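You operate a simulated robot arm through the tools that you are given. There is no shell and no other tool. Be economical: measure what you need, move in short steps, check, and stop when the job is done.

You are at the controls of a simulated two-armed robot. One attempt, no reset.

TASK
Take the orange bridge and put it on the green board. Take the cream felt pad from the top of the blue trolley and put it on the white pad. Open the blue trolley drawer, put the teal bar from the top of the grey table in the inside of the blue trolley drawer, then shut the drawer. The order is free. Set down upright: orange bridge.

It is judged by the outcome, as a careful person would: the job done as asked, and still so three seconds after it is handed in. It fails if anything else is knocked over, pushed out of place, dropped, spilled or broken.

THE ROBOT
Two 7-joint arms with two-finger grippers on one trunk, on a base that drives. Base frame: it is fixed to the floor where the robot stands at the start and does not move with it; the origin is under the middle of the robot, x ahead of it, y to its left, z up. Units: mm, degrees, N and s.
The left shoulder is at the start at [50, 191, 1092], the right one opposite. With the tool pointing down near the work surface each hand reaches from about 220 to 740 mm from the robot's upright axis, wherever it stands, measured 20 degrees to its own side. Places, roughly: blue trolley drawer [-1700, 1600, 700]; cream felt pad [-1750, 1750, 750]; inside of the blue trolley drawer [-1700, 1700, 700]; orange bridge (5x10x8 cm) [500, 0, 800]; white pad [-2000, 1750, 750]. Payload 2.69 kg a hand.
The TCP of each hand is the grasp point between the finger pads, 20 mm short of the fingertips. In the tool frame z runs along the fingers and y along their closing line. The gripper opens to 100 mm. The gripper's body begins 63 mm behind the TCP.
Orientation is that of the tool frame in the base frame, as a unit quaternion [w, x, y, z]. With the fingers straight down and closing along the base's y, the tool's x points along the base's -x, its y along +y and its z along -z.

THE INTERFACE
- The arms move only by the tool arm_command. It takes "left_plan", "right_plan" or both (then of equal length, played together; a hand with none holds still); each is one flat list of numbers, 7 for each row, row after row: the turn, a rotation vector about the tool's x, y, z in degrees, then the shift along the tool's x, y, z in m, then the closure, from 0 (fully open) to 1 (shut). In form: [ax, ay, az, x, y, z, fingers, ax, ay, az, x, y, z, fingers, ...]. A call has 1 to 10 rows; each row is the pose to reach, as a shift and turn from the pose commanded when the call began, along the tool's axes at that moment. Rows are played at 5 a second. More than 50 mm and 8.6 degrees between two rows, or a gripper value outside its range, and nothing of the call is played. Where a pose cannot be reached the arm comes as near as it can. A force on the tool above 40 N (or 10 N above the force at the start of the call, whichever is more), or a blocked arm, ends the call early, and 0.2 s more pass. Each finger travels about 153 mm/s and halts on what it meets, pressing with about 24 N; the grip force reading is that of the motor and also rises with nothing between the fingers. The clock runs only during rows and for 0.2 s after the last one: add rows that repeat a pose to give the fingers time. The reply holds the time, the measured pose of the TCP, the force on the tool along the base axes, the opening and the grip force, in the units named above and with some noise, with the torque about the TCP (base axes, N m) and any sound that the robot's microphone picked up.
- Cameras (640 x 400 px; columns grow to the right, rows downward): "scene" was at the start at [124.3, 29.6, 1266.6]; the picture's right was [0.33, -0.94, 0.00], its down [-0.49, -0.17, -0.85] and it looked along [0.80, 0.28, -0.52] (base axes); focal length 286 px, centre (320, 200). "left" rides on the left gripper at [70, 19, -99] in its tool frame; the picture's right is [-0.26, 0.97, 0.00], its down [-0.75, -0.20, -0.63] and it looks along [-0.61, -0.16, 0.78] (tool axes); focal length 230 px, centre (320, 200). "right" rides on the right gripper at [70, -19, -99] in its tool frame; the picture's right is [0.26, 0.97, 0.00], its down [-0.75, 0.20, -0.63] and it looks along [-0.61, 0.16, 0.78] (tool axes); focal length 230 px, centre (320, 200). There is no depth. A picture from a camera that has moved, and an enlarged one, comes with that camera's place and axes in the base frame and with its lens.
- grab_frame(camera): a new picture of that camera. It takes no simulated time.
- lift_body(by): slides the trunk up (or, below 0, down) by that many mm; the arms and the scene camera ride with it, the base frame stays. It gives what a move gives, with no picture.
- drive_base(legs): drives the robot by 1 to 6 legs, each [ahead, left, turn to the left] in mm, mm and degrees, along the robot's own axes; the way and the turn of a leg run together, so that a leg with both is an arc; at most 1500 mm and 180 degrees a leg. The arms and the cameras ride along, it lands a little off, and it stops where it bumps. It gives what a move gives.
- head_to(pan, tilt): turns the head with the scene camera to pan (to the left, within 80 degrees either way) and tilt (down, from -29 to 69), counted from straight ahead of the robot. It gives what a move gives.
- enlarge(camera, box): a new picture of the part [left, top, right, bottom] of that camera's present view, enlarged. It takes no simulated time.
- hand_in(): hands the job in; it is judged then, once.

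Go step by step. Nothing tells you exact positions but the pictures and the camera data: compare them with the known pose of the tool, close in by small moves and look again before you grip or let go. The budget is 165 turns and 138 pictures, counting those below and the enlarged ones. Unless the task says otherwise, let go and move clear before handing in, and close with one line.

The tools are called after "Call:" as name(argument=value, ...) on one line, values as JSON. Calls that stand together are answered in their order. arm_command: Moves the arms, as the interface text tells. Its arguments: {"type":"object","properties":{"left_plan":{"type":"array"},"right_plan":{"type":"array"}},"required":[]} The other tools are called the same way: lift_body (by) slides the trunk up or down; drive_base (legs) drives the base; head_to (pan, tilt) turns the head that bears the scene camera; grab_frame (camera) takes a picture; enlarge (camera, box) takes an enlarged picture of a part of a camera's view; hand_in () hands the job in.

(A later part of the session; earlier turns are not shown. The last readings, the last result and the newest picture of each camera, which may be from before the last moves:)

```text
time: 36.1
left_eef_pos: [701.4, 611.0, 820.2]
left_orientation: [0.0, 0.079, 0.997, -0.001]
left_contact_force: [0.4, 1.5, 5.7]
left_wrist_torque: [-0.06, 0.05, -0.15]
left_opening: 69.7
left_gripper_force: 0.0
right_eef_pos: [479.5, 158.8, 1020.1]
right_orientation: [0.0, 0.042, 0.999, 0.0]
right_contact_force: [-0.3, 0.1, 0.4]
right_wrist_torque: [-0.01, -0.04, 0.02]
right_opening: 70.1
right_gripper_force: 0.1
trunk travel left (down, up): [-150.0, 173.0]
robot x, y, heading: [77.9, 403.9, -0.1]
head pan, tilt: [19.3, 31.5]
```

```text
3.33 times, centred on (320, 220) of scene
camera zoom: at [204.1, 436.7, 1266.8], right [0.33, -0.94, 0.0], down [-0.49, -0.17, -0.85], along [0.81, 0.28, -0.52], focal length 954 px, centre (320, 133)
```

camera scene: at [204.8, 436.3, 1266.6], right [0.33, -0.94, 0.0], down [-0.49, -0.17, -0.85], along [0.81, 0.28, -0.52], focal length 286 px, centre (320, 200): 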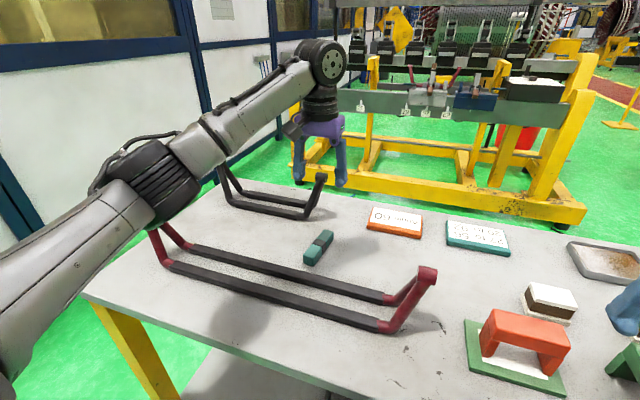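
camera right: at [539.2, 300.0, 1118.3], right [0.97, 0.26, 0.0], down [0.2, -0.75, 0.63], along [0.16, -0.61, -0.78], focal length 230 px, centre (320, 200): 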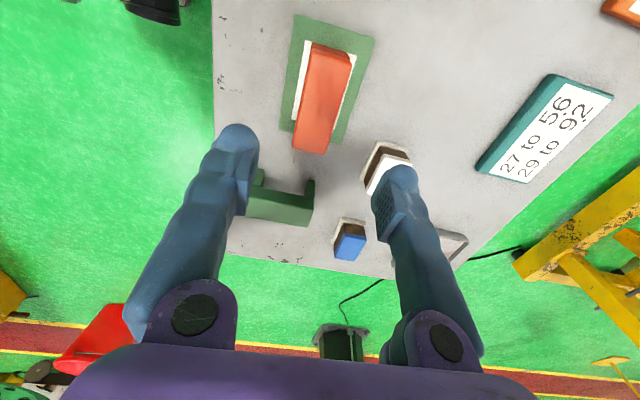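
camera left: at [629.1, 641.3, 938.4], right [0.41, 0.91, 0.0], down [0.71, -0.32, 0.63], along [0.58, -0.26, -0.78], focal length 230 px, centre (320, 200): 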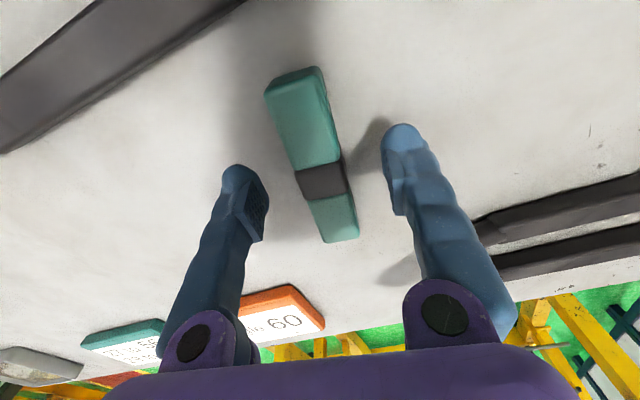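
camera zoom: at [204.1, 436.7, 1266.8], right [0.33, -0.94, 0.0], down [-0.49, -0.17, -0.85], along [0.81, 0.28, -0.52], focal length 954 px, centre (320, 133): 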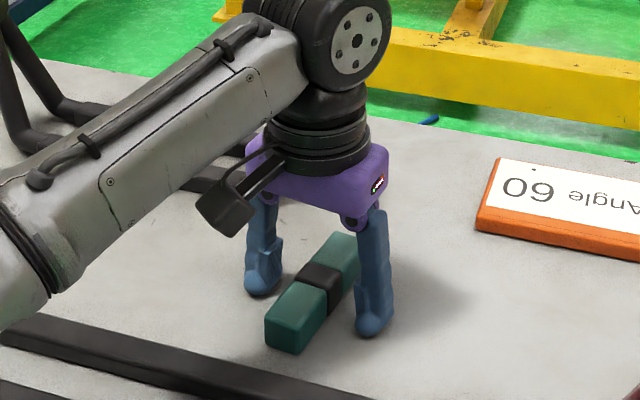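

The tips touch the table at z≈800. I'm backing up 3 mm, closing and lifting.

Call:
arm_command(left_plan=[0, 0, 0, 0, 0, -0.004, 0.3, 0, 0, 0, 0, 0, -0.004, 0.6, 0, 0, 0, 0, 0, -0.004, 1, 0, 0, 0, 0, 0, -0.004, 1, 0, 0, 0, 0, 0, -0.03, 1, 0, 0, 0, 0, 0, -0.07, 1, 0, 0, 0, 0, 0, -0.115, 1, 0, 0, 0, 0, 0, -0.16, 1, 0, 0, 0, 0, 0, -0.2, 1])

Call:
grab_frame(camera="left")

```text
time: 38.1
left_eef_pos: [701.4, 608.6, 1019.6]
left_orientation: [0.001, 0.08, 0.997, 0.0]
left_contact_force: [-0.2, -0.1, -1.4]
left_wrist_torque: [0.01, 0.0, -0.01]
left_opening: 26.8
left_gripper_force: 24.3
right_eef_pos: [479.8, 159.9, 1018.6]
right_orientation: [0.0, 0.043, 0.999, 0.001]
right_contact_force: [0.2, -0.8, 0.3]
right_wrist_torque: [0.03, -0.01, -0.01]
right_opening: 70.2
right_gripper_force: 0.0
trunk travel left (down, up): [-150.0, 173.0]
robot x, y, heading: [80.0, 411.1, -0.3]
head pan, tilt: [19.3, 31.5]
```

```text
104 pictures are left
camera left: at [633.8, 639.7, 1120.4], right [0.41, 0.91, 0.0], down [0.71, -0.32, 0.63], along [0.57, -0.26, -0.78], focal length 230 px, centre (320, 200)
```

left: 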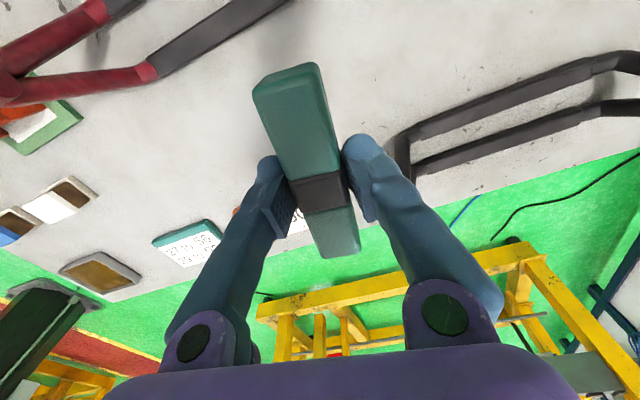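

The bar is held securely. I'm retracting the left hand to a travel pose.

Call:
arm_command(left_plan=[0, 0, -1, 0.04, 0.006, 0, 1, 0, 0, -3, 0.08, 0.012, 0, 1, 0, 0, -5, 0.12, 0.018, 0, 1, 0, 0, -7, 0.16, 0.024, 0, 1, 0, 0, -9, 0.2, 0.03, 0, 1, 0, 0, -9, 0.24, 0.037, 0, 1, 0, 0, -9, 0.281, 0.046, 0, 1, 0, 0, -9, 0.281, 0.046, 0, 1])

Call:
drive_base(legs=[[-450, 0, 0], [0, 0, 90]])

Call:
head_to(pan=60, tilt=20)

Call:
grab_frame(camera="scene")

```text
time: 39.9
left_eef_pos: [429.7, 699.4, 1019.6]
left_orientation: [0.0, 0.0, 1.0, -0.001]
left_contact_force: [0.3, 0.0, -2.6]
left_wrist_torque: [0.02, -0.01, -0.01]
left_opening: 26.8
left_gripper_force: 24.3
right_eef_pos: [480.9, 159.6, 1019.9]
right_orientation: [-0.001, 0.043, 0.999, 0.001]
right_contact_force: [0.0, 0.3, -0.7]
right_wrist_torque: [0.0, -0.02, -0.02]
right_opening: 70.0
right_gripper_force: 0.0
trunk travel left (down, up): [-150.0, 173.0]
robot x, y, heading: [81.0, 410.3, -0.2]
head pan, tilt: [19.3, 31.5]
```

```text
time: 46.4
left_eef_pos: [-655.9, 763.8, 1019.2]
left_orientation: [0.0, -0.701, 0.713, 0.001]
left_contact_force: [0.1, 0.8, -1.1]
left_wrist_torque: [0.01, -0.01, -0.02]
left_opening: 27.0
left_gripper_force: 24.3
right_eef_pos: [-114.7, 805.8, 1017.8]
right_orientation: [-0.001, -0.671, 0.741, 0.0]
right_contact_force: [-0.1, -0.3, 0.2]
right_wrist_torque: [0.03, -0.03, 0.04]
right_opening: 70.0
right_gripper_force: 0.1
trunk travel left (down, up): [-150.0, 173.0]
robot x, y, heading: [-371.5, 409.1, 88.8]
head pan, tilt: [19.3, 31.5]
```

```text
time: 47.5
left_eef_pos: [-656.6, 764.7, 1018.2]
left_orientation: [0.0, -0.701, 0.713, -0.001]
left_contact_force: [0.2, -0.4, -2.7]
left_wrist_torque: [-0.02, -0.02, -0.01]
left_opening: 27.0
left_gripper_force: 24.1
right_eef_pos: [-115.7, 805.2, 1017.8]
right_orientation: [-0.001, -0.671, 0.741, 0.0]
right_contact_force: [1.3, -0.6, -0.3]
right_wrist_torque: [0.01, 0.02, -0.02]
right_opening: 70.3
right_gripper_force: 0.0
trunk travel left (down, up): [-150.0, 173.0]
robot x, y, heading: [-368.8, 407.6, 89.1]
head pan, tilt: [60.0, 20.0]
```

```text
103 pictures are left
camera scene: at [-448.3, 496.9, 1285.0], right [0.52, 0.86, 0.0], down [0.29, -0.18, -0.94], along [-0.81, 0.48, -0.34], focal length 286 px, centre (320, 200)
```

scene: 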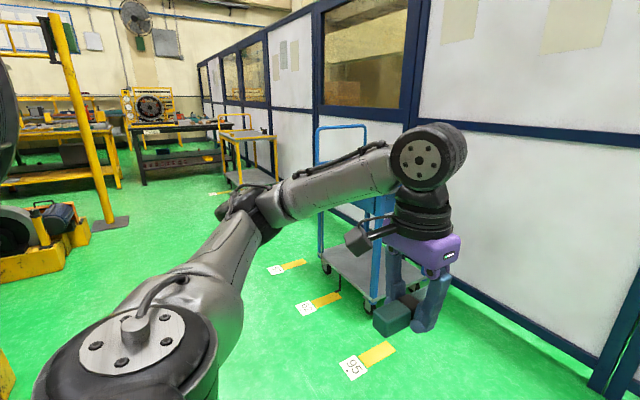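

The blue trolley is ahead to the left, behind the arm in this view. I'm strafing towards it for a better look.

Call:
drive_base(legs=[[0, 900, 0]])

Call:
head_to(pan=20, tilt=25)

Call:
grab_frame(camera="scene")

```text
time: 55.7
left_eef_pos: [-1555.0, 779.4, 1019.6]
left_orientation: [0.001, -0.701, 0.713, -0.001]
left_contact_force: [0.4, -0.1, -1.5]
left_wrist_torque: [0.01, 0.0, 0.02]
left_opening: 27.1
left_gripper_force: 23.9
right_eef_pos: [-1013.6, 821.0, 1018.4]
right_orientation: [-0.001, -0.671, 0.742, 0.0]
right_contact_force: [-1.2, -0.2, -0.4]
right_wrist_torque: [-0.03, -0.03, -0.03]
right_opening: 70.2
right_gripper_force: 0.1
trunk travel left (down, up): [-150.0, 173.0]
robot x, y, heading: [-1266.5, 426.9, 89.1]
head pan, tilt: [60.0, 20.0]
```

```text
time: 56.8
left_eef_pos: [-1553.6, 778.8, 1019.2]
left_orientation: [-0.001, -0.701, 0.713, 0.0]
left_contact_force: [-0.3, 0.1, -1.9]
left_wrist_torque: [0.0, -0.01, -0.01]
left_opening: 26.7
left_gripper_force: 24.4
right_eef_pos: [-1013.4, 819.7, 1018.7]
right_orientation: [-0.001, -0.67, 0.742, 0.0]
right_contact_force: [0.6, 1.0, -0.1]
right_wrist_torque: [-0.02, -0.03, 0.04]
right_opening: 70.0
right_gripper_force: 0.0
trunk travel left (down, up): [-150.0, 173.0]
robot x, y, heading: [-1265.2, 421.1, 89.3]
head pan, tilt: [20.0, 25.0]
```

```text
102 pictures are left
camera scene: at [-1296.8, 551.3, 1277.0], right [0.94, 0.33, 0.0], down [0.14, -0.4, -0.91], along [-0.3, 0.86, -0.42], focal length 286 px, centre (320, 200)
```

scene: 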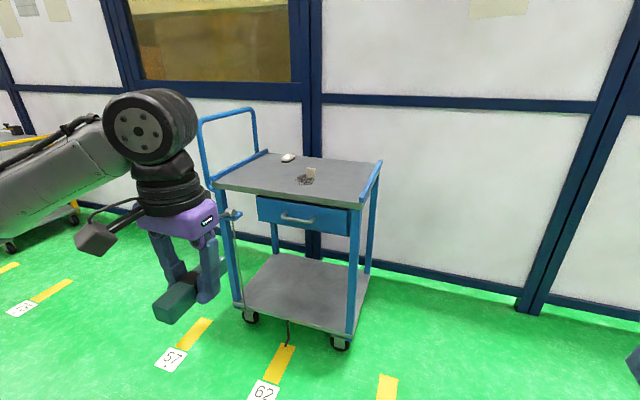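

The trolley faces me with the drawer under its top. Zooming on the top.

Call:
enlarge(camera="scene", box=[190, 100, 400, 260])

Call:
enlarge(camera="scene", box=[260, 135, 340, 200])

```text
2.50 times, centred on (295, 180) of scene
camera zoom: at [-1296.8, 551.3, 1277.0], right [0.94, 0.33, 0.0], down [0.14, -0.4, -0.91], along [-0.3, 0.86, -0.42], focal length 715 px, centre (382, 250)
```

zoom: 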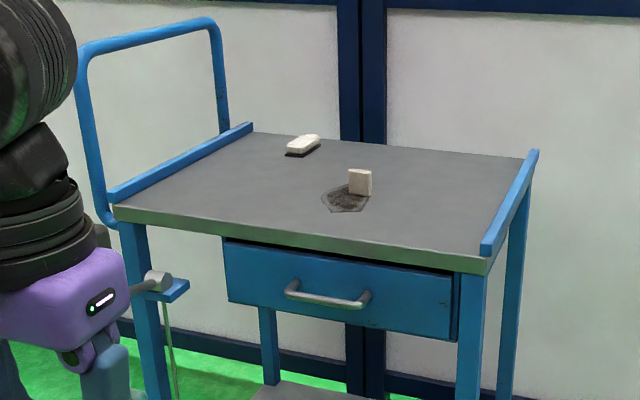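

```text
6.15 times, centred on (300, 168) of scene
camera zoom: at [-1296.8, 551.3, 1277.0], right [0.94, 0.33, 0.0], down [0.14, -0.4, -0.91], along [-0.3, 0.86, -0.42], focal length 1761 px, centre (443, 400)
```

zoom: 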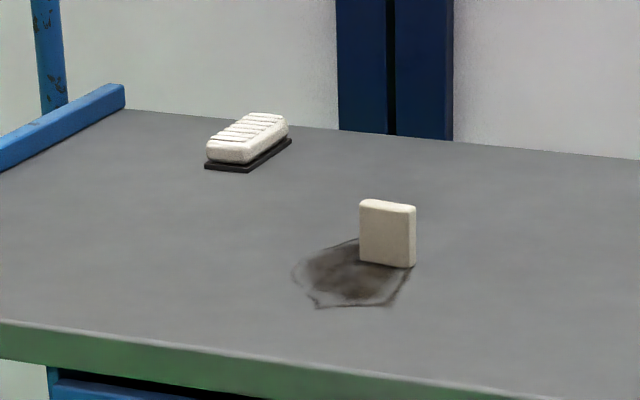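

The felt pad stands on edge near the front, and behind-left is a white ribbed pad on a black base. Getting closer, centred on the trolley.

Call:
drive_base(legs=[[0, 400, 0.7], [420, 0, 0]])

Call:
head_to(pan=0, tilt=35)

Call:
grab_frame(camera="scene")

```text
time: 63.0
left_eef_pos: [-1950.1, 1199.6, 1018.4]
left_orientation: [0.0, -0.704, 0.71, 0.0]
left_contact_force: [1.3, 0.7, -1.4]
left_wrist_torque: [0.0, 0.02, 0.03]
left_opening: 26.9
left_gripper_force: 23.7
right_eef_pos: [-1407.7, 1246.5, 1018.1]
right_orientation: [-0.001, -0.675, 0.738, 0.0]
right_contact_force: [-0.1, 0.1, -0.1]
right_wrist_torque: [-0.01, 0.0, -0.01]
right_opening: 70.1
right_gripper_force: 0.0
trunk travel left (down, up): [-150.0, 173.0]
robot x, y, heading: [-1660.4, 848.8, 89.4]
head pan, tilt: [20.0, 25.0]
```

```text
time: 63.8
left_eef_pos: [-1948.2, 1200.1, 1018.3]
left_orientation: [0.0, -0.704, 0.71, 0.0]
left_contact_force: [1.2, 0.5, -1.8]
left_wrist_torque: [-0.01, -0.01, 0.02]
left_opening: 26.8
left_gripper_force: 23.7
right_eef_pos: [-1407.5, 1246.6, 1020.1]
right_orientation: [-0.001, -0.674, 0.739, 0.0]
right_contact_force: [-0.8, -0.2, 0.4]
right_wrist_torque: [-0.01, -0.01, 0.0]
right_opening: 69.9
right_gripper_force: 0.0
trunk travel left (down, up): [-150.0, 173.0]
robot x, y, heading: [-1656.5, 851.4, 89.4]
head pan, tilt: [0.0, 35.0]
```

```text
99 pictures are left
camera scene: at [-1658.0, 975.3, 1261.2], right [1.0, -0.01, 0.0], down [0.0, -0.57, -0.82], along [0.01, 0.82, -0.57], focal length 286 px, centre (320, 200)
```

scene: 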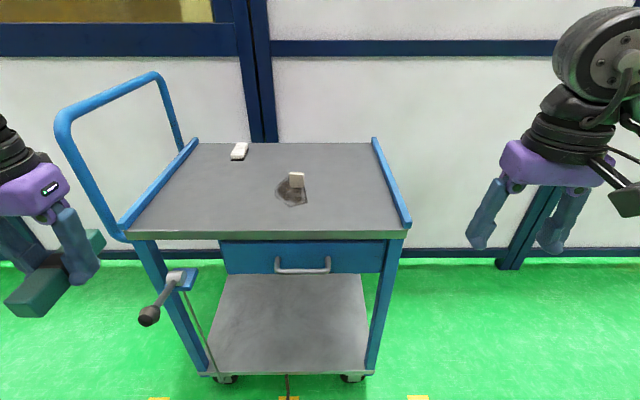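

The trolley top is at z≈840. The felt pad is near [-1719, 1645], the white pad near [-1915, 1824], and the drawer handle near [-1694, 1437, 732], running horizontally. I'll back off a bit, lower the trunk, and turn the right hand to point forward with the fingers closing vertically.

Call:
drive_base(legs=[[-135, 90, 0.6]])

Call:
lift_body(by=-140)

Call:
arm_command(right_plan=[0, 0, 8.5, 0, 0, 0, 0.3, 0, 0, 17, 0, 0, 0, 0.3, 0, 0, 25.5, 0, 0, 0, 0.3, 0, 0, 34, 0, 0, 0, 0.3, 0, 0, 42.5, 0, 0, 0, 0.3, 0, 0, 51, 0, 0, 0, 0.3, 0, 0, 59.5, 0, 0, 0, 0.3, 0, 0, 68, 0, 0, 0, 0.3, 0, 0, 76.5, 0, 0, 0, 0.3, 0, 0, 85, 0, 0, 0, 0.3])

```text
time: 65.2
left_eef_pos: [-2041.3, 1062.6, 1018.5]
left_orientation: [0.001, 0.708, -0.706, 0.0]
left_contact_force: [0.0, -0.4, -0.4]
left_wrist_torque: [0.0, 0.01, 0.01]
left_opening: 27.2
left_gripper_force: 24.0
right_eef_pos: [-1500.1, 1113.4, 1019.3]
right_orientation: [0.0, -0.677, 0.736, 0.0]
right_contact_force: [0.3, -0.3, 0.4]
right_wrist_torque: [-0.01, -0.04, 0.01]
right_opening: 69.8
right_gripper_force: 0.0
trunk travel left (down, up): [-150.0, 173.0]
robot x, y, heading: [-1744.3, 718.8, 90.0]
head pan, tilt: [0.0, 35.0]
```

```text
time: 66.9
left_eef_pos: [-2041.5, 1064.5, 879.0]
left_orientation: [0.001, 0.707, -0.707, -0.001]
left_contact_force: [0.5, -0.6, -1.7]
left_wrist_torque: [0.0, -0.01, -0.01]
left_opening: 26.7
left_gripper_force: 23.8
right_eef_pos: [-1499.9, 1115.0, 879.9]
right_orientation: [-0.002, -0.677, 0.736, 0.0]
right_contact_force: [-0.3, 0.2, -0.5]
right_wrist_torque: [-0.03, 0.04, 0.0]
right_opening: 70.1
right_gripper_force: 0.0
trunk travel left (down, up): [-10.0, 313.0]
robot x, y, heading: [-1748.4, 713.7, 90.0]
head pan, tilt: [0.0, 35.0]
```

```text
time: 69.1
left_eef_pos: [-2040.9, 1064.0, 879.3]
left_orientation: [0.0, -0.707, 0.707, 0.0]
left_contact_force: [-0.3, 0.3, -1.1]
left_wrist_torque: [-0.01, 0.03, -0.01]
left_opening: 27.0
left_gripper_force: 23.7
right_eef_pos: [-1499.8, 1114.7, 878.8]
right_orientation: [-0.001, -0.001, 1.0, -0.001]
right_contact_force: [-0.5, -0.7, 1.5]
right_wrist_torque: [0.02, -0.03, -0.01]
right_opening: 70.3
right_gripper_force: 0.0
trunk travel left (down, up): [-10.0, 313.0]
robot x, y, heading: [-1749.5, 714.5, 90.3]
head pan, tilt: [0.0, 35.0]
```

The tool's y now points forward. Pitching the hand to point at the drawer while moving ahead and left.

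Call:
arm_command(right_plan=[-8.4, 0, 0, 0.01, 0.012, 0, 0.3, -16.8, 0, 0, 0.02, 0.024, 0, 0.3, -25.2, 0, 0, 0.03, 0.036, 0, 0.3, -33.6, 0, 0, 0.04, 0.048, 0, 0.3, -42, 0, 0, 0.05, 0.06, 0, 0.3, -50.4, 0, 0, 0.06, 0.072, 0, 0.3, -58.8, 0, 0, 0.07, 0.084, 0, 0.3, -67.2, 0, 0, 0.08, 0.096, 0, 0.3, -75.6, 0, 0, 0.09, 0.108, 0, 0.3, -84, 0, 0, 0.1, 0.12, 0, 0.3])

Call:
grab_frame(camera="scene")

```text
time: 71.5
left_eef_pos: [-2040.5, 1063.4, 877.8]
left_orientation: [0.0, 0.708, -0.706, 0.0]
left_contact_force: [-0.3, 0.1, -2.5]
left_wrist_torque: [0.01, -0.03, 0.0]
left_opening: 27.3
left_gripper_force: 23.7
right_eef_pos: [-1631.4, 1227.3, 882.6]
right_orientation: [-0.044, -0.001, 0.745, 0.665]
right_contact_force: [-0.5, 0.1, 0.2]
right_wrist_torque: [0.02, 0.0, 0.01]
right_opening: 69.9
right_gripper_force: 0.1
trunk travel left (down, up): [-10.0, 313.0]
robot x, y, heading: [-1745.3, 713.2, 89.9]
head pan, tilt: [0.0, 35.0]
stopped in row 10 (right hand): the arm was blocked; the commanded pose is now the measured one
```

```text
98 pictures are left
camera scene: at [-1748.0, 842.6, 1121.1], right [1.0, 0.0, 0.0], down [0.0, -0.57, -0.82], along [0.0, 0.82, -0.57], focal length 286 px, centre (320, 200)
```

scene: 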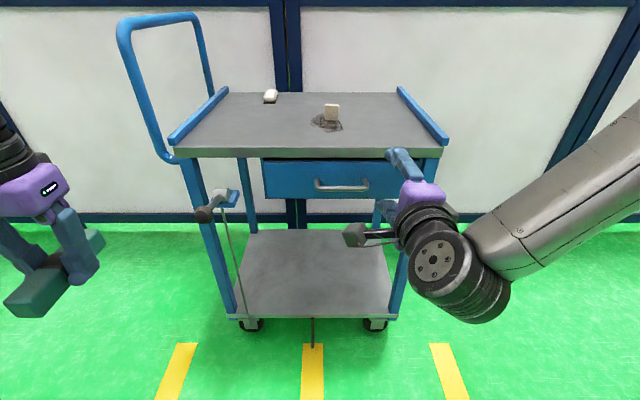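

The wrist got near a limit but is mostly turned. The handle refines to about [-1696, 1414, 761], with the drawer face at y≈1450. Moving to a pre-grasp pose in front of the handle, finishing the orientation.

Call:
arm_command(right_plan=[-1.3, -0.7, -0.7, 0.01, -0.022, 0.024, 0.3, -2.6, -1.5, -1.4, 0.02, -0.044, 0.047, 0.3, -3.9, -2.2, -2.1, 0.03, -0.067, 0.07, 0.3, -5.2, -3.0, -2.8, 0.041, -0.089, 0.093, 0.3, -6.5, -3.7, -3.5, 0.051, -0.111, 0.117, 0.3, -6.5, -3.7, -3.5, 0.051, -0.111, 0.117, 0.3])

Call:
grab_frame(camera="scene")

Call:
grab_frame(camera="right")

```text
time: 72.9
left_eef_pos: [-2041.0, 1064.3, 878.6]
left_orientation: [0.0, 0.707, -0.707, 0.0]
left_contact_force: [0.2, 1.0, -1.7]
left_wrist_torque: [-0.01, 0.0, 0.01]
left_opening: 27.0
left_gripper_force: 24.2
right_eef_pos: [-1707.6, 1322.9, 770.7]
right_orientation: [0.003, 0.001, 0.708, 0.706]
right_contact_force: [0.0, -0.8, -0.4]
right_wrist_torque: [0.03, -0.01, 0.0]
right_opening: 69.8
right_gripper_force: 0.0
right hand out of reach, approached as far as the arm can: row 4, 5, 6
trunk travel left (down, up): [-10.0, 313.0]
robot x, y, heading: [-1745.9, 715.5, 89.7]
head pan, tilt: [0.0, 35.0]
```

```text
97 pictures are left
camera scene: at [-1748.0, 842.1, 1121.2], right [1.0, 0.0, 0.0], down [0.0, -0.57, -0.82], along [0.0, 0.82, -0.57], focal length 286 px, centre (320, 200)
```

scene: 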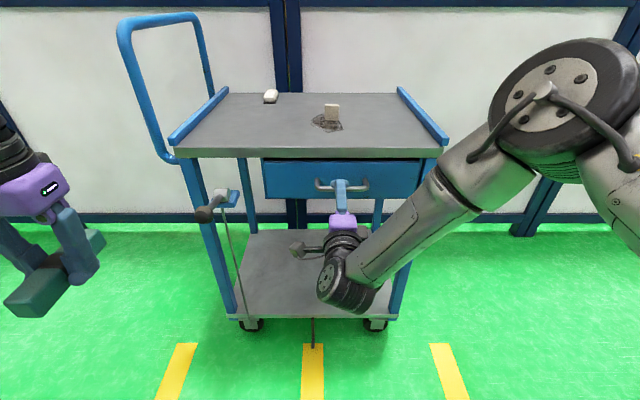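

```text
96 pictures are left
camera right: at [-1778.0, 1224.1, 752.6], right [-0.26, 0.01, 0.97], down [0.75, -0.63, 0.2], along [0.61, 0.77, 0.16], focal length 230 px, centre (320, 200)
```

right: 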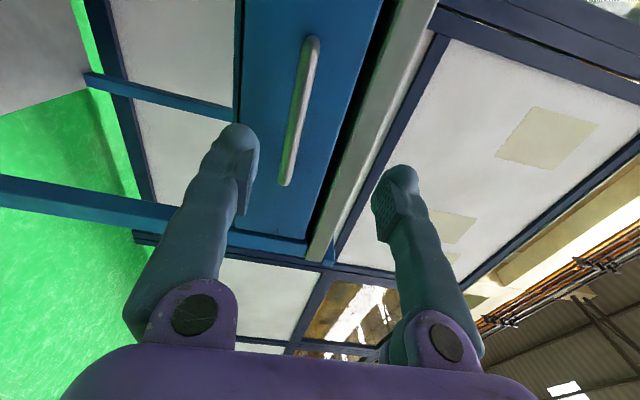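

The right camera shows the handle at z≈752, spanning x≈-1763 to -1640. I'll try going down and forward a little to see whether the arm can follow.

Call:
arm_command(right_plan=[0, 0, 0, -0.003, -0.009, 0.015, 0.3, 0, 0, 0, -0.007, -0.018, 0.03, 0.3, 0, 0, 0, -0.007, -0.018, 0.03, 0.3])

```text
time: 73.7
left_eef_pos: [-2041.5, 1063.5, 878.9]
left_orientation: [-0.001, 0.708, -0.707, -0.001]
left_contact_force: [0.1, -0.1, -2.9]
left_wrist_torque: [0.0, 0.01, -0.01]
left_opening: 27.0
left_gripper_force: 24.4
right_eef_pos: [-1715.2, 1348.1, 764.4]
right_orientation: [0.004, 0.004, 0.71, 0.705]
right_contact_force: [0.1, 0.5, 0.4]
right_wrist_torque: [0.03, 0.01, -0.01]
right_opening: 70.0
right_gripper_force: 0.0
right hand out of reach, approached as far as the arm can: row 1, 2, 3
trunk travel left (down, up): [-10.0, 313.0]
robot x, y, heading: [-1747.8, 714.7, 90.1]
head pan, tilt: [0.0, 35.0]
```

The wrist limit pulls the hand to the left, so I'll shift the base right 100 mm and bring the hand back left relative to it.

Call:
drive_base(legs=[[0, -100, 0]])

Call:
arm_command(right_plan=[0, 0, 0, 0.03, -0.004, -0.005, 0.3, 0, 0, 0, 0.06, -0.008, -0.01, 0.3, 0, 0, 0, 0.087, -0.012, -0.01, 0.3, 0, 0, 0, 0.087, -0.012, -0.01, 0.3])

```text
time: 75.2
left_eef_pos: [-1942.7, 1064.3, 878.7]
left_orientation: [0.0, 0.708, -0.707, 0.0]
left_contact_force: [-0.6, 0.1, -1.9]
left_wrist_torque: [0.03, 0.02, -0.03]
left_opening: 27.2
left_gripper_force: 24.1
right_eef_pos: [-1617.3, 1348.0, 764.6]
right_orientation: [0.005, 0.005, 0.71, 0.704]
right_contact_force: [-0.1, 0.4, 0.6]
right_wrist_torque: [0.02, 0.0, 0.01]
right_opening: 70.1
right_gripper_force: 0.0
trunk travel left (down, up): [-10.0, 313.0]
robot x, y, heading: [-1650.8, 712.6, 89.9]
head pan, tilt: [0.0, 35.0]
```

```text
time: 76.2
left_eef_pos: [-1942.7, 1063.4, 878.8]
left_orientation: [0.0, 0.708, -0.707, 0.0]
left_contact_force: [-0.5, 0.2, -2.1]
left_wrist_torque: [-0.01, -0.02, 0.0]
left_opening: 27.0
left_gripper_force: 23.8
right_eef_pos: [-1706.8, 1340.6, 751.9]
right_orientation: [0.004, 0.005, 0.709, 0.705]
right_contact_force: [0.2, -0.3, -0.3]
right_wrist_torque: [-0.01, -0.01, -0.02]
right_opening: 70.1
right_gripper_force: 0.1
trunk travel left (down, up): [-10.0, 313.0]
robot x, y, heading: [-1650.9, 716.0, 89.8]
head pan, tilt: [0.0, 35.0]
```

No limit now. Checking the handle alignment again.

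Call:
grab_frame(camera="right")

Call:
enlarge(camera="scene", box=[180, 130, 380, 270])

```text
95 pictures are left
camera right: at [-1777.2, 1241.0, 735.0], right [-0.26, 0.01, 0.97], down [0.74, -0.64, 0.2], along [0.62, 0.77, 0.16], focal length 230 px, centre (320, 200)
```

right: 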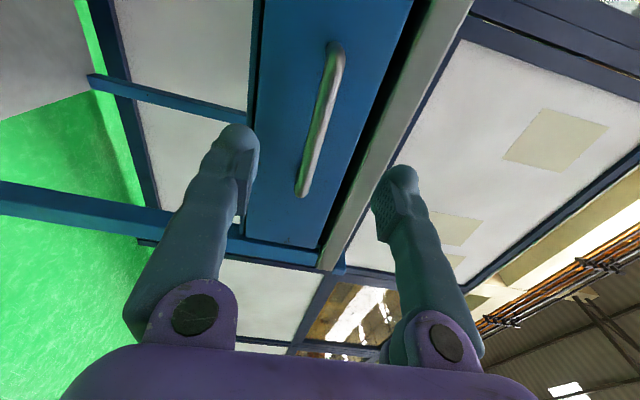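

```text
2.86 times, centred on (280, 200) of scene
camera zoom: at [-1649.7, 842.1, 1121.2], right [1.0, 0.0, 0.0], down [0.0, -0.57, -0.82], along [0.0, 0.82, -0.57], focal length 818 px, centre (434, 200)
```

zoom: 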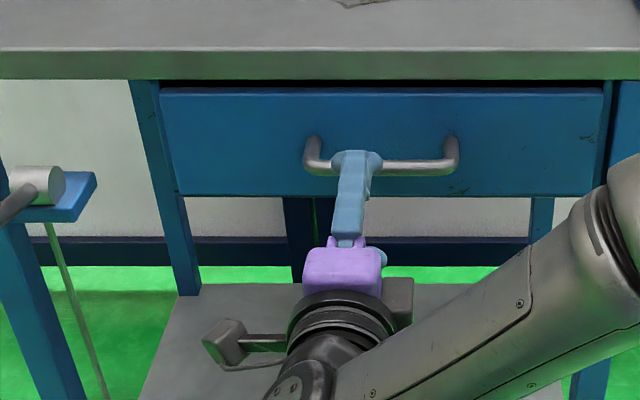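

The handle is at about [-1697, 1419, 752], level with the TCP. Advancing 70 mm.

Call:
arm_command(right_plan=[0, 0, 0, 0, 0, 0.03, 0.3, 0, 0, 0, 0, 0, 0.055, 0.3, 0, 0, 0, 0, 0, 0.072, 0.3, 0, 0, 0, 0, 0, 0.072, 0.3])

Call:
grab_frame(camera="right")

Call:
enlarge(camera="scene", box=[200, 130, 360, 250])

```text
time: 77.2
left_eef_pos: [-1942.8, 1063.5, 878.9]
left_orientation: [0.0, 0.708, -0.706, 0.0]
left_contact_force: [-0.1, -0.6, -1.6]
left_wrist_torque: [-0.01, 0.0, -0.03]
left_opening: 27.0
left_gripper_force: 24.3
right_eef_pos: [-1705.2, 1413.0, 753.2]
right_orientation: [0.004, 0.004, 0.709, 0.705]
right_contact_force: [-0.2, 0.6, -0.2]
right_wrist_torque: [-0.04, -0.02, -0.04]
right_opening: 70.1
right_gripper_force: 0.1
trunk travel left (down, up): [-10.0, 313.0]
robot x, y, heading: [-1653.2, 712.4, 90.2]
head pan, tilt: [0.0, 35.0]
```

```text
93 pictures are left
camera right: at [-1776.0, 1312.4, 734.6], right [-0.26, 0.01, 0.97], down [0.74, -0.64, 0.2], along [0.62, 0.77, 0.16], focal length 230 px, centre (320, 200)
```

right: 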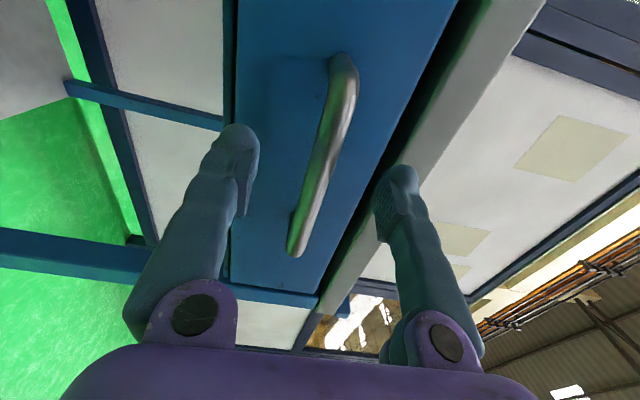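

```text
3.33 times, centred on (280, 190) of scene
camera zoom: at [-1649.6, 842.1, 1121.2], right [1.0, 0.0, 0.0], down [0.0, -0.57, -0.82], along [0.0, 0.82, -0.57], focal length 954 px, centre (453, 233)
```

zoom: 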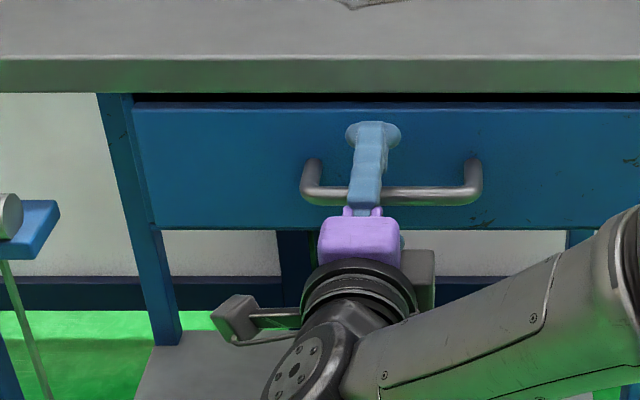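

The bar seems about 10 mm beyond the TCP, still inside finger length. Advancing 8 mm and closing.

Call:
arm_command(right_plan=[0, 0, 0, 0, -0.001, 0.008, 0.3, 0, 0, 0, 0, -0.001, 0.008, 0.6, 0, 0, 0, 0, -0.001, 0.008, 0.9, 0, 0, 0, 0, -0.001, 0.008, 1, 0, 0, 0, 0, -0.001, 0.008, 1])

Call:
grab_frame(camera="right")

```text
time: 78.4
left_eef_pos: [-1943.8, 1062.9, 878.7]
left_orientation: [0.001, 0.709, -0.706, 0.0]
left_contact_force: [0.4, 0.3, -1.9]
left_wrist_torque: [0.0, 0.02, 0.0]
left_opening: 27.1
left_gripper_force: 23.9
right_eef_pos: [-1705.4, 1418.6, 751.2]
right_orientation: [0.004, 0.004, 0.71, 0.704]
right_contact_force: [0.4, -1.0, -3.2]
right_wrist_torque: [0.0, 0.0, 0.03]
right_opening: 6.3
right_gripper_force: 33.6
trunk travel left (down, up): [-10.0, 313.0]
robot x, y, heading: [-1649.1, 710.7, 90.2]
head pan, tilt: [0.0, 35.0]
```

```text
91 pictures are left
camera right: at [-1775.8, 1320.0, 732.8], right [-0.26, 0.01, 0.97], down [0.74, -0.64, 0.21], along [0.62, 0.77, 0.16], focal length 230 px, centre (320, 200)
```

right: 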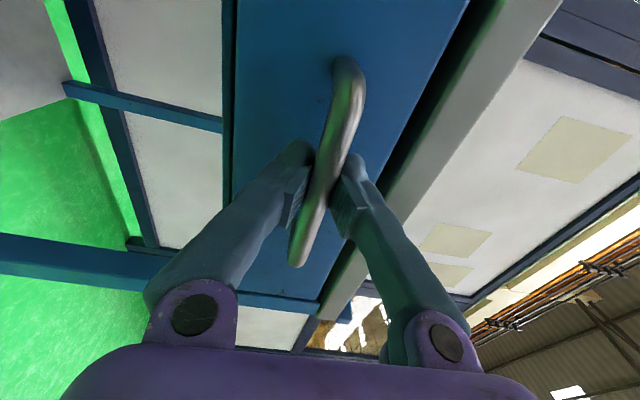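

The handle is gripped. I'll pull it open by driving the base straight back.

Call:
drive_base(legs=[[-60, 0, 0]])

Call:
grab_frame(camera="scene")

```text
time: 79.4
left_eef_pos: [-1943.1, 1004.9, 879.3]
left_orientation: [0.001, 0.708, -0.707, 0.0]
left_contact_force: [0.5, 0.0, -2.3]
left_wrist_torque: [0.0, -0.02, -0.02]
left_opening: 27.1
left_gripper_force: 24.4
right_eef_pos: [-1705.3, 1360.3, 751.0]
right_orientation: [0.004, 0.005, 0.71, 0.704]
right_contact_force: [1.1, -1.3, -4.5]
right_wrist_torque: [0.01, -0.02, 0.01]
right_opening: 5.7
right_gripper_force: 34.4
trunk travel left (down, up): [-10.0, 313.0]
robot x, y, heading: [-1648.6, 654.8, 89.9]
head pan, tilt: [0.0, 35.0]
```

```text
90 pictures are left
camera scene: at [-1649.6, 783.0, 1121.1], right [1.0, 0.0, 0.0], down [0.0, -0.57, -0.82], along [0.0, 0.82, -0.57], focal length 286 px, centre (320, 200)
```

scene: 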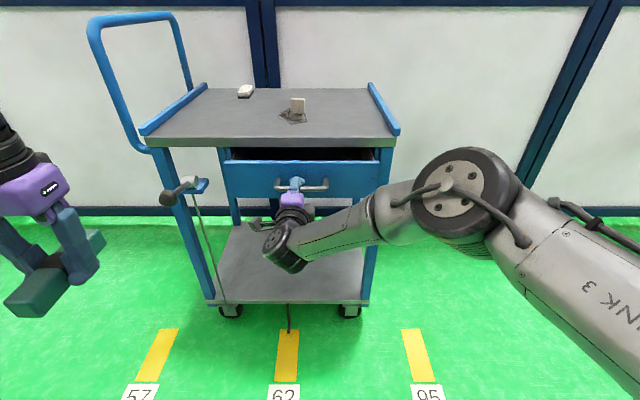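

The drawer is opening smoothly. Pulling another 150 mm.

Call:
drive_base(legs=[[-150, 0, 0]])

Call:
grab_frame(camera="scene")

```text
time: 80.8
left_eef_pos: [-1943.1, 855.5, 877.8]
left_orientation: [0.0, 0.708, -0.707, 0.0]
left_contact_force: [0.4, 0.2, -1.6]
left_wrist_torque: [0.01, 0.01, -0.02]
left_opening: 27.1
left_gripper_force: 23.1
right_eef_pos: [-1703.9, 1208.3, 750.2]
right_orientation: [0.004, 0.005, 0.71, 0.704]
right_contact_force: [-0.3, 1.7, -2.0]
right_wrist_torque: [0.0, -0.01, 0.16]
right_opening: 5.8
right_gripper_force: 33.9
trunk travel left (down, up): [-10.0, 313.0]
robot x, y, heading: [-1650.0, 501.4, 90.0]
head pan, tilt: [0.0, 35.0]
```

```text
89 pictures are left
camera scene: at [-1649.6, 632.7, 1121.1], right [1.0, 0.0, 0.0], down [0.0, -0.57, -0.82], along [0.0, 0.82, -0.57], focal length 286 px, centre (320, 200)
```

scene: 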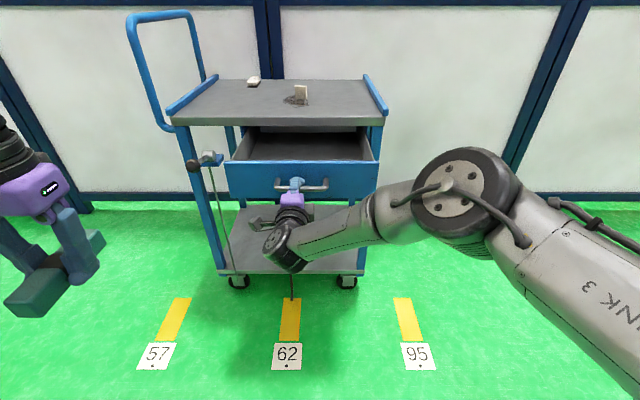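

The drawer is open about 210 mm. I'm releasing the handle, backing off, and raising the trunk.

Call:
arm_command(right_plan=[0, 0, 0, 0, 0, 0, 0.8, 0, 0, 0, 0, 0, 0, 0.5, 0, 0, 0, 0, 0, 0, 0.4, 0, 0, 0, 0, 0, 0, 0.4])

Call:
drive_base(legs=[[-100, 0, 0]])

Call:
lift_body(by=180)

Call:
drive_base(legs=[[0, -135, 0]])

Call:
grab_frame(camera="scene")

```text
time: 81.8
left_eef_pos: [-1942.1, 855.1, 877.6]
left_orientation: [0.001, 0.708, -0.706, 0.001]
left_contact_force: [0.1, 0.7, -1.5]
left_wrist_torque: [-0.03, -0.01, -0.01]
left_opening: 26.8
left_gripper_force: 24.0
right_eef_pos: [-1705.8, 1209.3, 750.5]
right_orientation: [0.004, 0.004, 0.709, 0.705]
right_contact_force: [0.8, 0.0, -0.1]
right_wrist_torque: [-0.02, -0.01, 0.01]
right_opening: 59.9
right_gripper_force: 0.0
trunk travel left (down, up): [-10.0, 313.0]
robot x, y, heading: [-1650.0, 505.5, 89.9]
head pan, tilt: [0.0, 35.0]
```

```text
time: 82.9
left_eef_pos: [-1942.7, 753.7, 878.5]
left_orientation: [0.001, 0.708, -0.707, -0.001]
left_contact_force: [0.3, -1.5, -1.5]
left_wrist_torque: [-0.01, -0.01, -0.01]
left_opening: 27.0
left_gripper_force: 24.3
right_eef_pos: [-1704.5, 1107.9, 751.7]
right_orientation: [0.004, 0.004, 0.709, 0.705]
right_contact_force: [1.0, -0.5, 1.2]
right_wrist_torque: [-0.01, 0.02, -0.04]
right_opening: 60.0
right_gripper_force: 0.0
trunk travel left (down, up): [-10.0, 313.0]
robot x, y, heading: [-1648.5, 403.0, 90.1]
head pan, tilt: [0.0, 35.0]
```

```text
time: 84.9
left_eef_pos: [-1941.7, 754.9, 1058.6]
left_orientation: [0.001, 0.708, -0.707, 0.0]
left_contact_force: [0.2, 0.6, -1.8]
left_wrist_torque: [0.01, 0.01, 0.0]
left_opening: 27.0
left_gripper_force: 24.3
right_eef_pos: [-1704.4, 1109.2, 931.2]
right_orientation: [0.003, 0.004, 0.711, 0.704]
right_contact_force: [-0.6, 0.8, 0.2]
right_wrist_torque: [0.0, -0.01, 0.03]
right_opening: 60.1
right_gripper_force: 0.0
trunk travel left (down, up): [-190.0, 133.0]
robot x, y, heading: [-1648.9, 405.1, 90.0]
head pan, tilt: [0.0, 35.0]
```

```text
time: 86.8
left_eef_pos: [-1807.4, 754.4, 1058.6]
left_orientation: [0.001, 0.708, -0.707, 0.001]
left_contact_force: [0.4, 0.0, -1.0]
left_wrist_torque: [0.01, 0.0, -0.01]
left_opening: 27.0
left_gripper_force: 24.3
right_eef_pos: [-1570.0, 1108.7, 930.4]
right_orientation: [0.004, 0.004, 0.71, 0.704]
right_contact_force: [0.6, 0.4, 0.8]
right_wrist_torque: [-0.01, 0.01, 0.03]
right_opening: 60.1
right_gripper_force: 0.0
trunk travel left (down, up): [-190.0, 133.0]
robot x, y, heading: [-1517.4, 402.0, 89.9]
head pan, tilt: [0.0, 35.0]
```

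```text
88 pictures are left
camera scene: at [-1514.7, 532.0, 1301.2], right [1.0, 0.0, 0.0], down [0.0, -0.57, -0.82], along [0.0, 0.82, -0.57], focal length 286 px, centre (320, 200)
```

scene: 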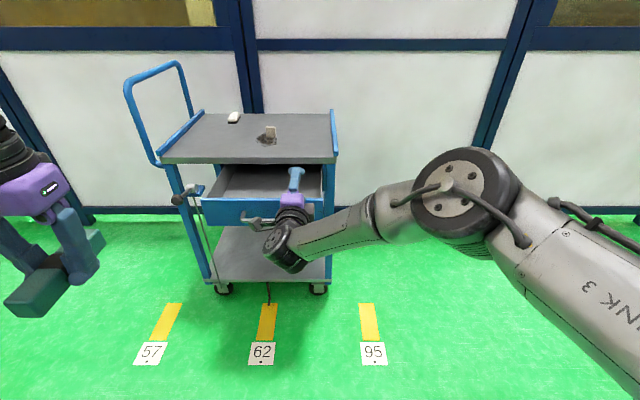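

Driving forward so the left hand can reach the drawer; the right hand passes above the drawer.

Call:
drive_base(legs=[[330, 0, 0]])

Call:
head_to(pan=10, tilt=50)

Call:
grab_frame(camera="scene")

```text
time: 88.9
left_eef_pos: [-1809.1, 1079.5, 1058.6]
left_orientation: [0.0, 0.708, -0.706, 0.0]
left_contact_force: [0.1, 1.5, -2.2]
left_wrist_torque: [-0.07, 0.01, -0.03]
left_opening: 27.0
left_gripper_force: 24.3
right_eef_pos: [-1572.2, 1434.0, 930.8]
right_orientation: [0.003, 0.003, 0.71, 0.704]
right_contact_force: [0.1, 0.3, -0.4]
right_wrist_torque: [0.0, 0.0, -0.05]
right_opening: 59.8
right_gripper_force: 0.1
trunk travel left (down, up): [-190.0, 133.0]
robot x, y, heading: [-1515.8, 732.8, 90.0]
head pan, tilt: [0.0, 35.0]
```

```text
time: 89.7
left_eef_pos: [-1810.0, 1078.4, 1057.7]
left_orientation: [0.001, 0.708, -0.706, 0.0]
left_contact_force: [-0.3, 0.4, -1.6]
left_wrist_torque: [-0.02, 0.0, -0.01]
left_opening: 27.2
left_gripper_force: 23.7
right_eef_pos: [-1572.8, 1434.5, 930.9]
right_orientation: [0.003, 0.002, 0.71, 0.704]
right_contact_force: [-0.4, -0.7, -0.3]
right_wrist_torque: [0.03, 0.02, 0.02]
right_opening: 59.8
right_gripper_force: 0.0
trunk travel left (down, up): [-190.0, 133.0]
robot x, y, heading: [-1514.8, 730.0, 90.3]
head pan, tilt: [10.0, 50.0]
```

```text
87 pictures are left
camera scene: at [-1529.1, 845.7, 1279.5], right [0.98, 0.18, 0.0], down [0.13, -0.75, -0.64], along [-0.11, 0.63, -0.77], focal length 286 px, centre (320, 200)
```

scene: 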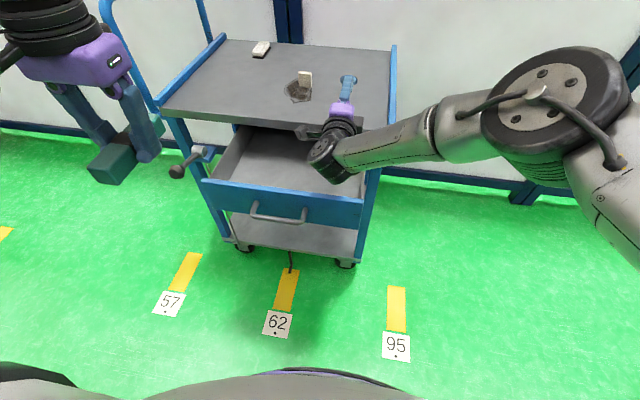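

The drawer interior is clear. Moving the left hand over it to about [-1780, 1345] and part-way down.

Call:
arm_command(left_plan=[0, 0, 0, -0.045, -0.005, 0, 1, 0, 0, 0, -0.09, -0.01, 0, 1, 0, 0, 0, -0.135, -0.015, 0, 1, 0, 0, 0, -0.18, -0.02, 0, 1, 0, 0, 0, -0.225, -0.025, 0.01, 1, 0, 0, 0, -0.266, -0.03, 0.03, 1, 0, 0, 0, -0.266, -0.03, 0.07, 1, 0, 0, 0, -0.266, -0.03, 0.11, 1, 0, 0, 0, -0.266, -0.03, 0.15, 1, 0, 0, 0, -0.266, -0.03, 0.15, 1])

Call:
grab_frame(camera="left")

Call:
grab_frame(camera="scene")

```text
time: 91.9
left_eef_pos: [-1779.0, 1345.5, 909.1]
left_orientation: [-0.001, 0.709, -0.706, 0.001]
left_contact_force: [0.6, -0.5, -1.7]
left_wrist_torque: [-0.01, 0.02, 0.02]
left_opening: 27.0
left_gripper_force: 23.6
right_eef_pos: [-1571.7, 1434.3, 930.9]
right_orientation: [0.002, 0.004, 0.71, 0.705]
right_contact_force: [-0.2, 0.0, -0.6]
right_wrist_torque: [-0.01, 0.0, -0.01]
right_opening: 59.9
right_gripper_force: 0.2
trunk travel left (down, up): [-190.0, 133.0]
robot x, y, heading: [-1515.8, 730.9, 90.0]
head pan, tilt: [10.0, 50.0]
```

```text
86 pictures are left
camera left: at [-1798.7, 1275.8, 1008.8], right [-0.97, 0.25, 0.0], down [0.2, 0.75, 0.63], along [0.16, 0.61, -0.78], focal length 230 px, centre (320, 200)
```

left: 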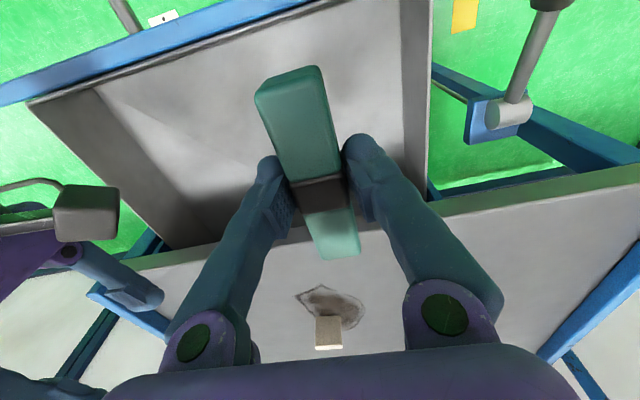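

```text
85 pictures are left
camera scene: at [-1529.0, 845.6, 1279.5], right [0.98, 0.18, 0.0], down [0.13, -0.75, -0.64], along [-0.11, 0.63, -0.77], focal length 286 px, centre (320, 200)
```

scene: 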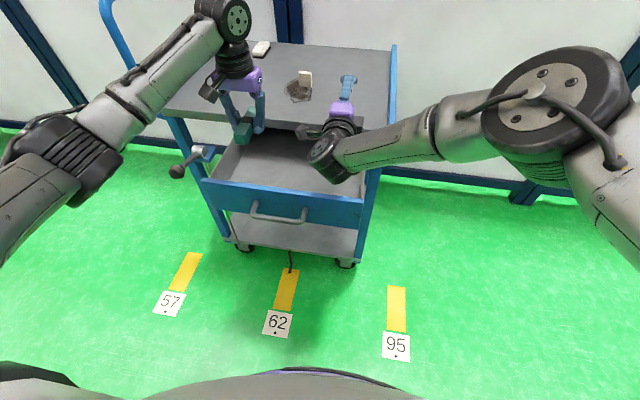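

Clear so far. I'm shifting 23 mm deeper (so the wrist camera clears the drawer's front panel) and descending inside.

Call:
arm_command(left_plan=[0, 0, 0, -0.023, 0, 0.03, 1, 0, 0, 0, -0.023, 0, 0.07, 1, 0, 0, 0, -0.023, 0, 0.11, 1, 0, 0, 0, -0.023, 0, 0.135, 1, 0, 0, 0, -0.023, 0, 0.135, 1])

Call:
grab_frame(camera="left")

Call:
enlarge(camera="scene", box=[150, 30, 390, 240])

```text
time: 93.1
left_eef_pos: [-1779.0, 1366.8, 773.0]
left_orientation: [0.0, 0.709, -0.706, 0.0]
left_contact_force: [0.3, 0.1, -2.0]
left_wrist_torque: [0.01, 0.05, -0.03]
left_opening: 27.0
left_gripper_force: 24.5
right_eef_pos: [-1571.0, 1435.0, 931.9]
right_orientation: [0.004, 0.002, 0.71, 0.704]
right_contact_force: [0.4, 0.2, 0.0]
right_wrist_torque: [0.0, 0.0, 0.03]
right_opening: 59.8
right_gripper_force: 0.1
trunk travel left (down, up): [-190.0, 133.0]
robot x, y, heading: [-1514.9, 729.4, 89.9]
head pan, tilt: [10.0, 50.0]
```

```text
84 pictures are left
camera left: at [-1800.0, 1297.9, 873.1], right [-0.97, 0.25, 0.0], down [0.2, 0.75, 0.63], along [0.16, 0.61, -0.78], focal length 230 px, centre (320, 200)
```

left: 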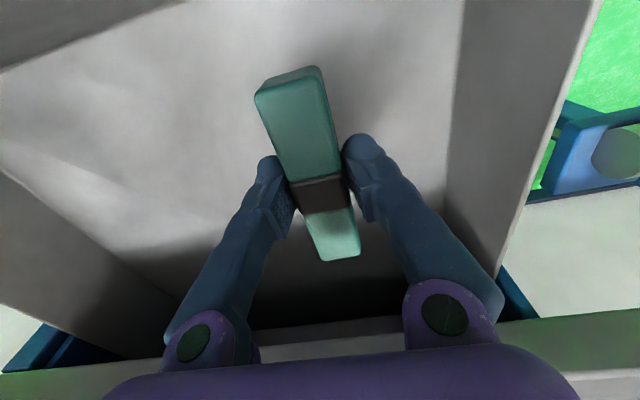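

```text
1.90 times, centred on (270, 135) of scene
camera zoom: at [-1529.1, 845.8, 1279.5], right [0.98, 0.18, 0.0], down [0.13, -0.75, -0.64], along [-0.11, 0.63, -0.77], focal length 545 px, centre (415, 324)
```

zoom: 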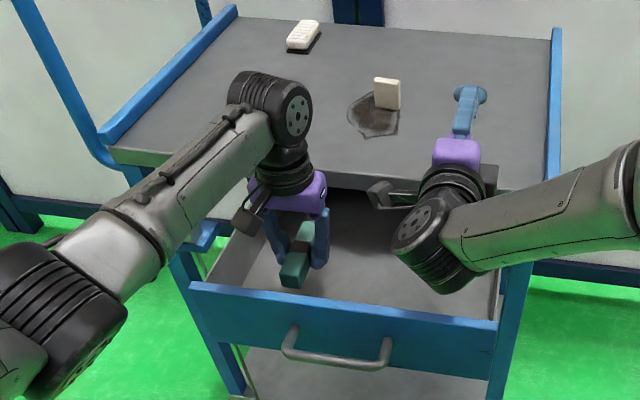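

Call:
arm_command(left_plan=[0, 0, 0, 0, 0, 0.012, 1, 0, 0, 0, 0, 0, 0.02, 1, 0, 0, 0, 0, 0, 0.026, 1, 0, 0, 0, 0, 0, 0.031, 1, 0, 0, 0, 0, 0, 0.036, 1, 0, 0, 0, 0, 0, 0.041, 1])

Call:
grab_frame(camera="left")

```text
time: 94.5
left_eef_pos: [-1779.4, 1367.3, 732.5]
left_orientation: [0.001, 0.708, -0.706, 0.0]
left_contact_force: [0.2, -0.7, -2.1]
left_wrist_torque: [-0.03, 0.0, -0.03]
left_opening: 27.1
left_gripper_force: 23.4
right_eef_pos: [-1572.6, 1435.6, 930.6]
right_orientation: [0.003, 0.004, 0.711, 0.704]
right_contact_force: [-0.1, -0.2, -0.5]
right_wrist_torque: [0.01, -0.02, -0.01]
right_opening: 60.2
right_gripper_force: 0.1
trunk travel left (down, up): [-190.0, 133.0]
robot x, y, heading: [-1514.1, 729.5, 90.0]
head pan, tilt: [10.0, 50.0]
```

```text
82 pictures are left
camera left: at [-1799.6, 1299.3, 832.4], right [-0.97, 0.26, 0.0], down [0.2, 0.75, 0.63], along [0.16, 0.61, -0.78], focal length 230 px, centre (320, 200)
```

left: 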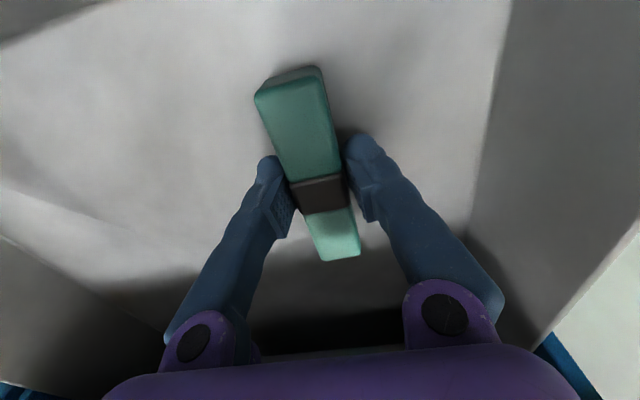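

Call:
arm_command(left_plan=[0, 0, 0, 0, 0, 0.004, 1, 0, 0, 0, 0, 0, 0.008, 1, 0, 0, 0, 0, 0, 0.011, 1, 0, 0, 0, 0, 0, 0.014, 1])

```text
time: 95.5
left_eef_pos: [-1781.1, 1369.1, 722.6]
left_orientation: [-0.003, 0.708, -0.706, -0.002]
left_contact_force: [-2.2, -0.5, 21.0]
left_wrist_torque: [0.22, -0.06, 0.01]
left_opening: 27.4
left_gripper_force: 23.9
right_eef_pos: [-1571.4, 1433.4, 933.6]
right_orientation: [0.003, 0.004, 0.709, 0.706]
right_contact_force: [-0.1, 1.0, 0.1]
right_wrist_torque: [-0.02, 0.03, -0.02]
right_opening: 60.1
right_gripper_force: 0.1
trunk travel left (down, up): [-190.0, 133.0]
robot x, y, heading: [-1514.9, 729.4, 90.1]
head pan, tilt: [10.0, 50.0]
```

The bar rests on the drawer floor (21 N contact). I'm easing off, opening, and rising out.

Call:
arm_command(left_plan=[0, 0, 0, 0, 0, -0.004, 1, 0, 0, 0, 0, 0, -0.004, 0.7, 0, 0, 0, 0, 0, -0.004, 0.45, 0, 0, 0, 0, 0, -0.004, 0.45, 0, 0, 0, 0, 0, -0.03, 0.45, 0, 0, 0, 0, 0, -0.07, 0.45, 0, 0, 0, 0, 0, -0.115, 0.45, 0, 0, 0, 0, 0, -0.16, 0.45, 0, 0, 0, 0, 0, -0.2, 0.45])

Call:
grab_frame(camera="left")

```text
time: 97.5
left_eef_pos: [-1779.6, 1368.1, 917.9]
left_orientation: [0.0, 0.708, -0.706, 0.0]
left_contact_force: [-0.8, 0.5, -0.2]
left_wrist_torque: [0.0, -0.01, -0.01]
left_opening: 55.2
left_gripper_force: 0.0
right_eef_pos: [-1572.3, 1434.1, 932.1]
right_orientation: [0.003, 0.003, 0.71, 0.705]
right_contact_force: [0.5, -0.6, -0.1]
right_wrist_torque: [0.04, 0.03, 0.03]
right_opening: 59.9
right_gripper_force: 0.0
trunk travel left (down, up): [-190.0, 133.0]
robot x, y, heading: [-1515.0, 731.5, 90.1]
head pan, tilt: [10.0, 50.0]
```

```text
81 pictures are left
camera left: at [-1799.1, 1299.7, 1018.9], right [-0.97, 0.26, 0.0], down [0.2, 0.75, 0.63], along [0.16, 0.61, -0.78], focal length 230 px, centre (320, 200)
```

left: 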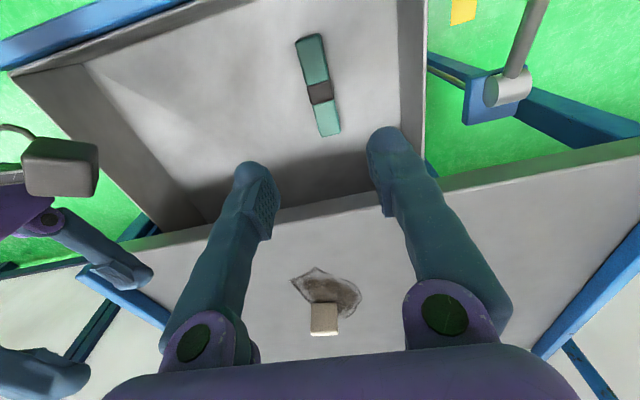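

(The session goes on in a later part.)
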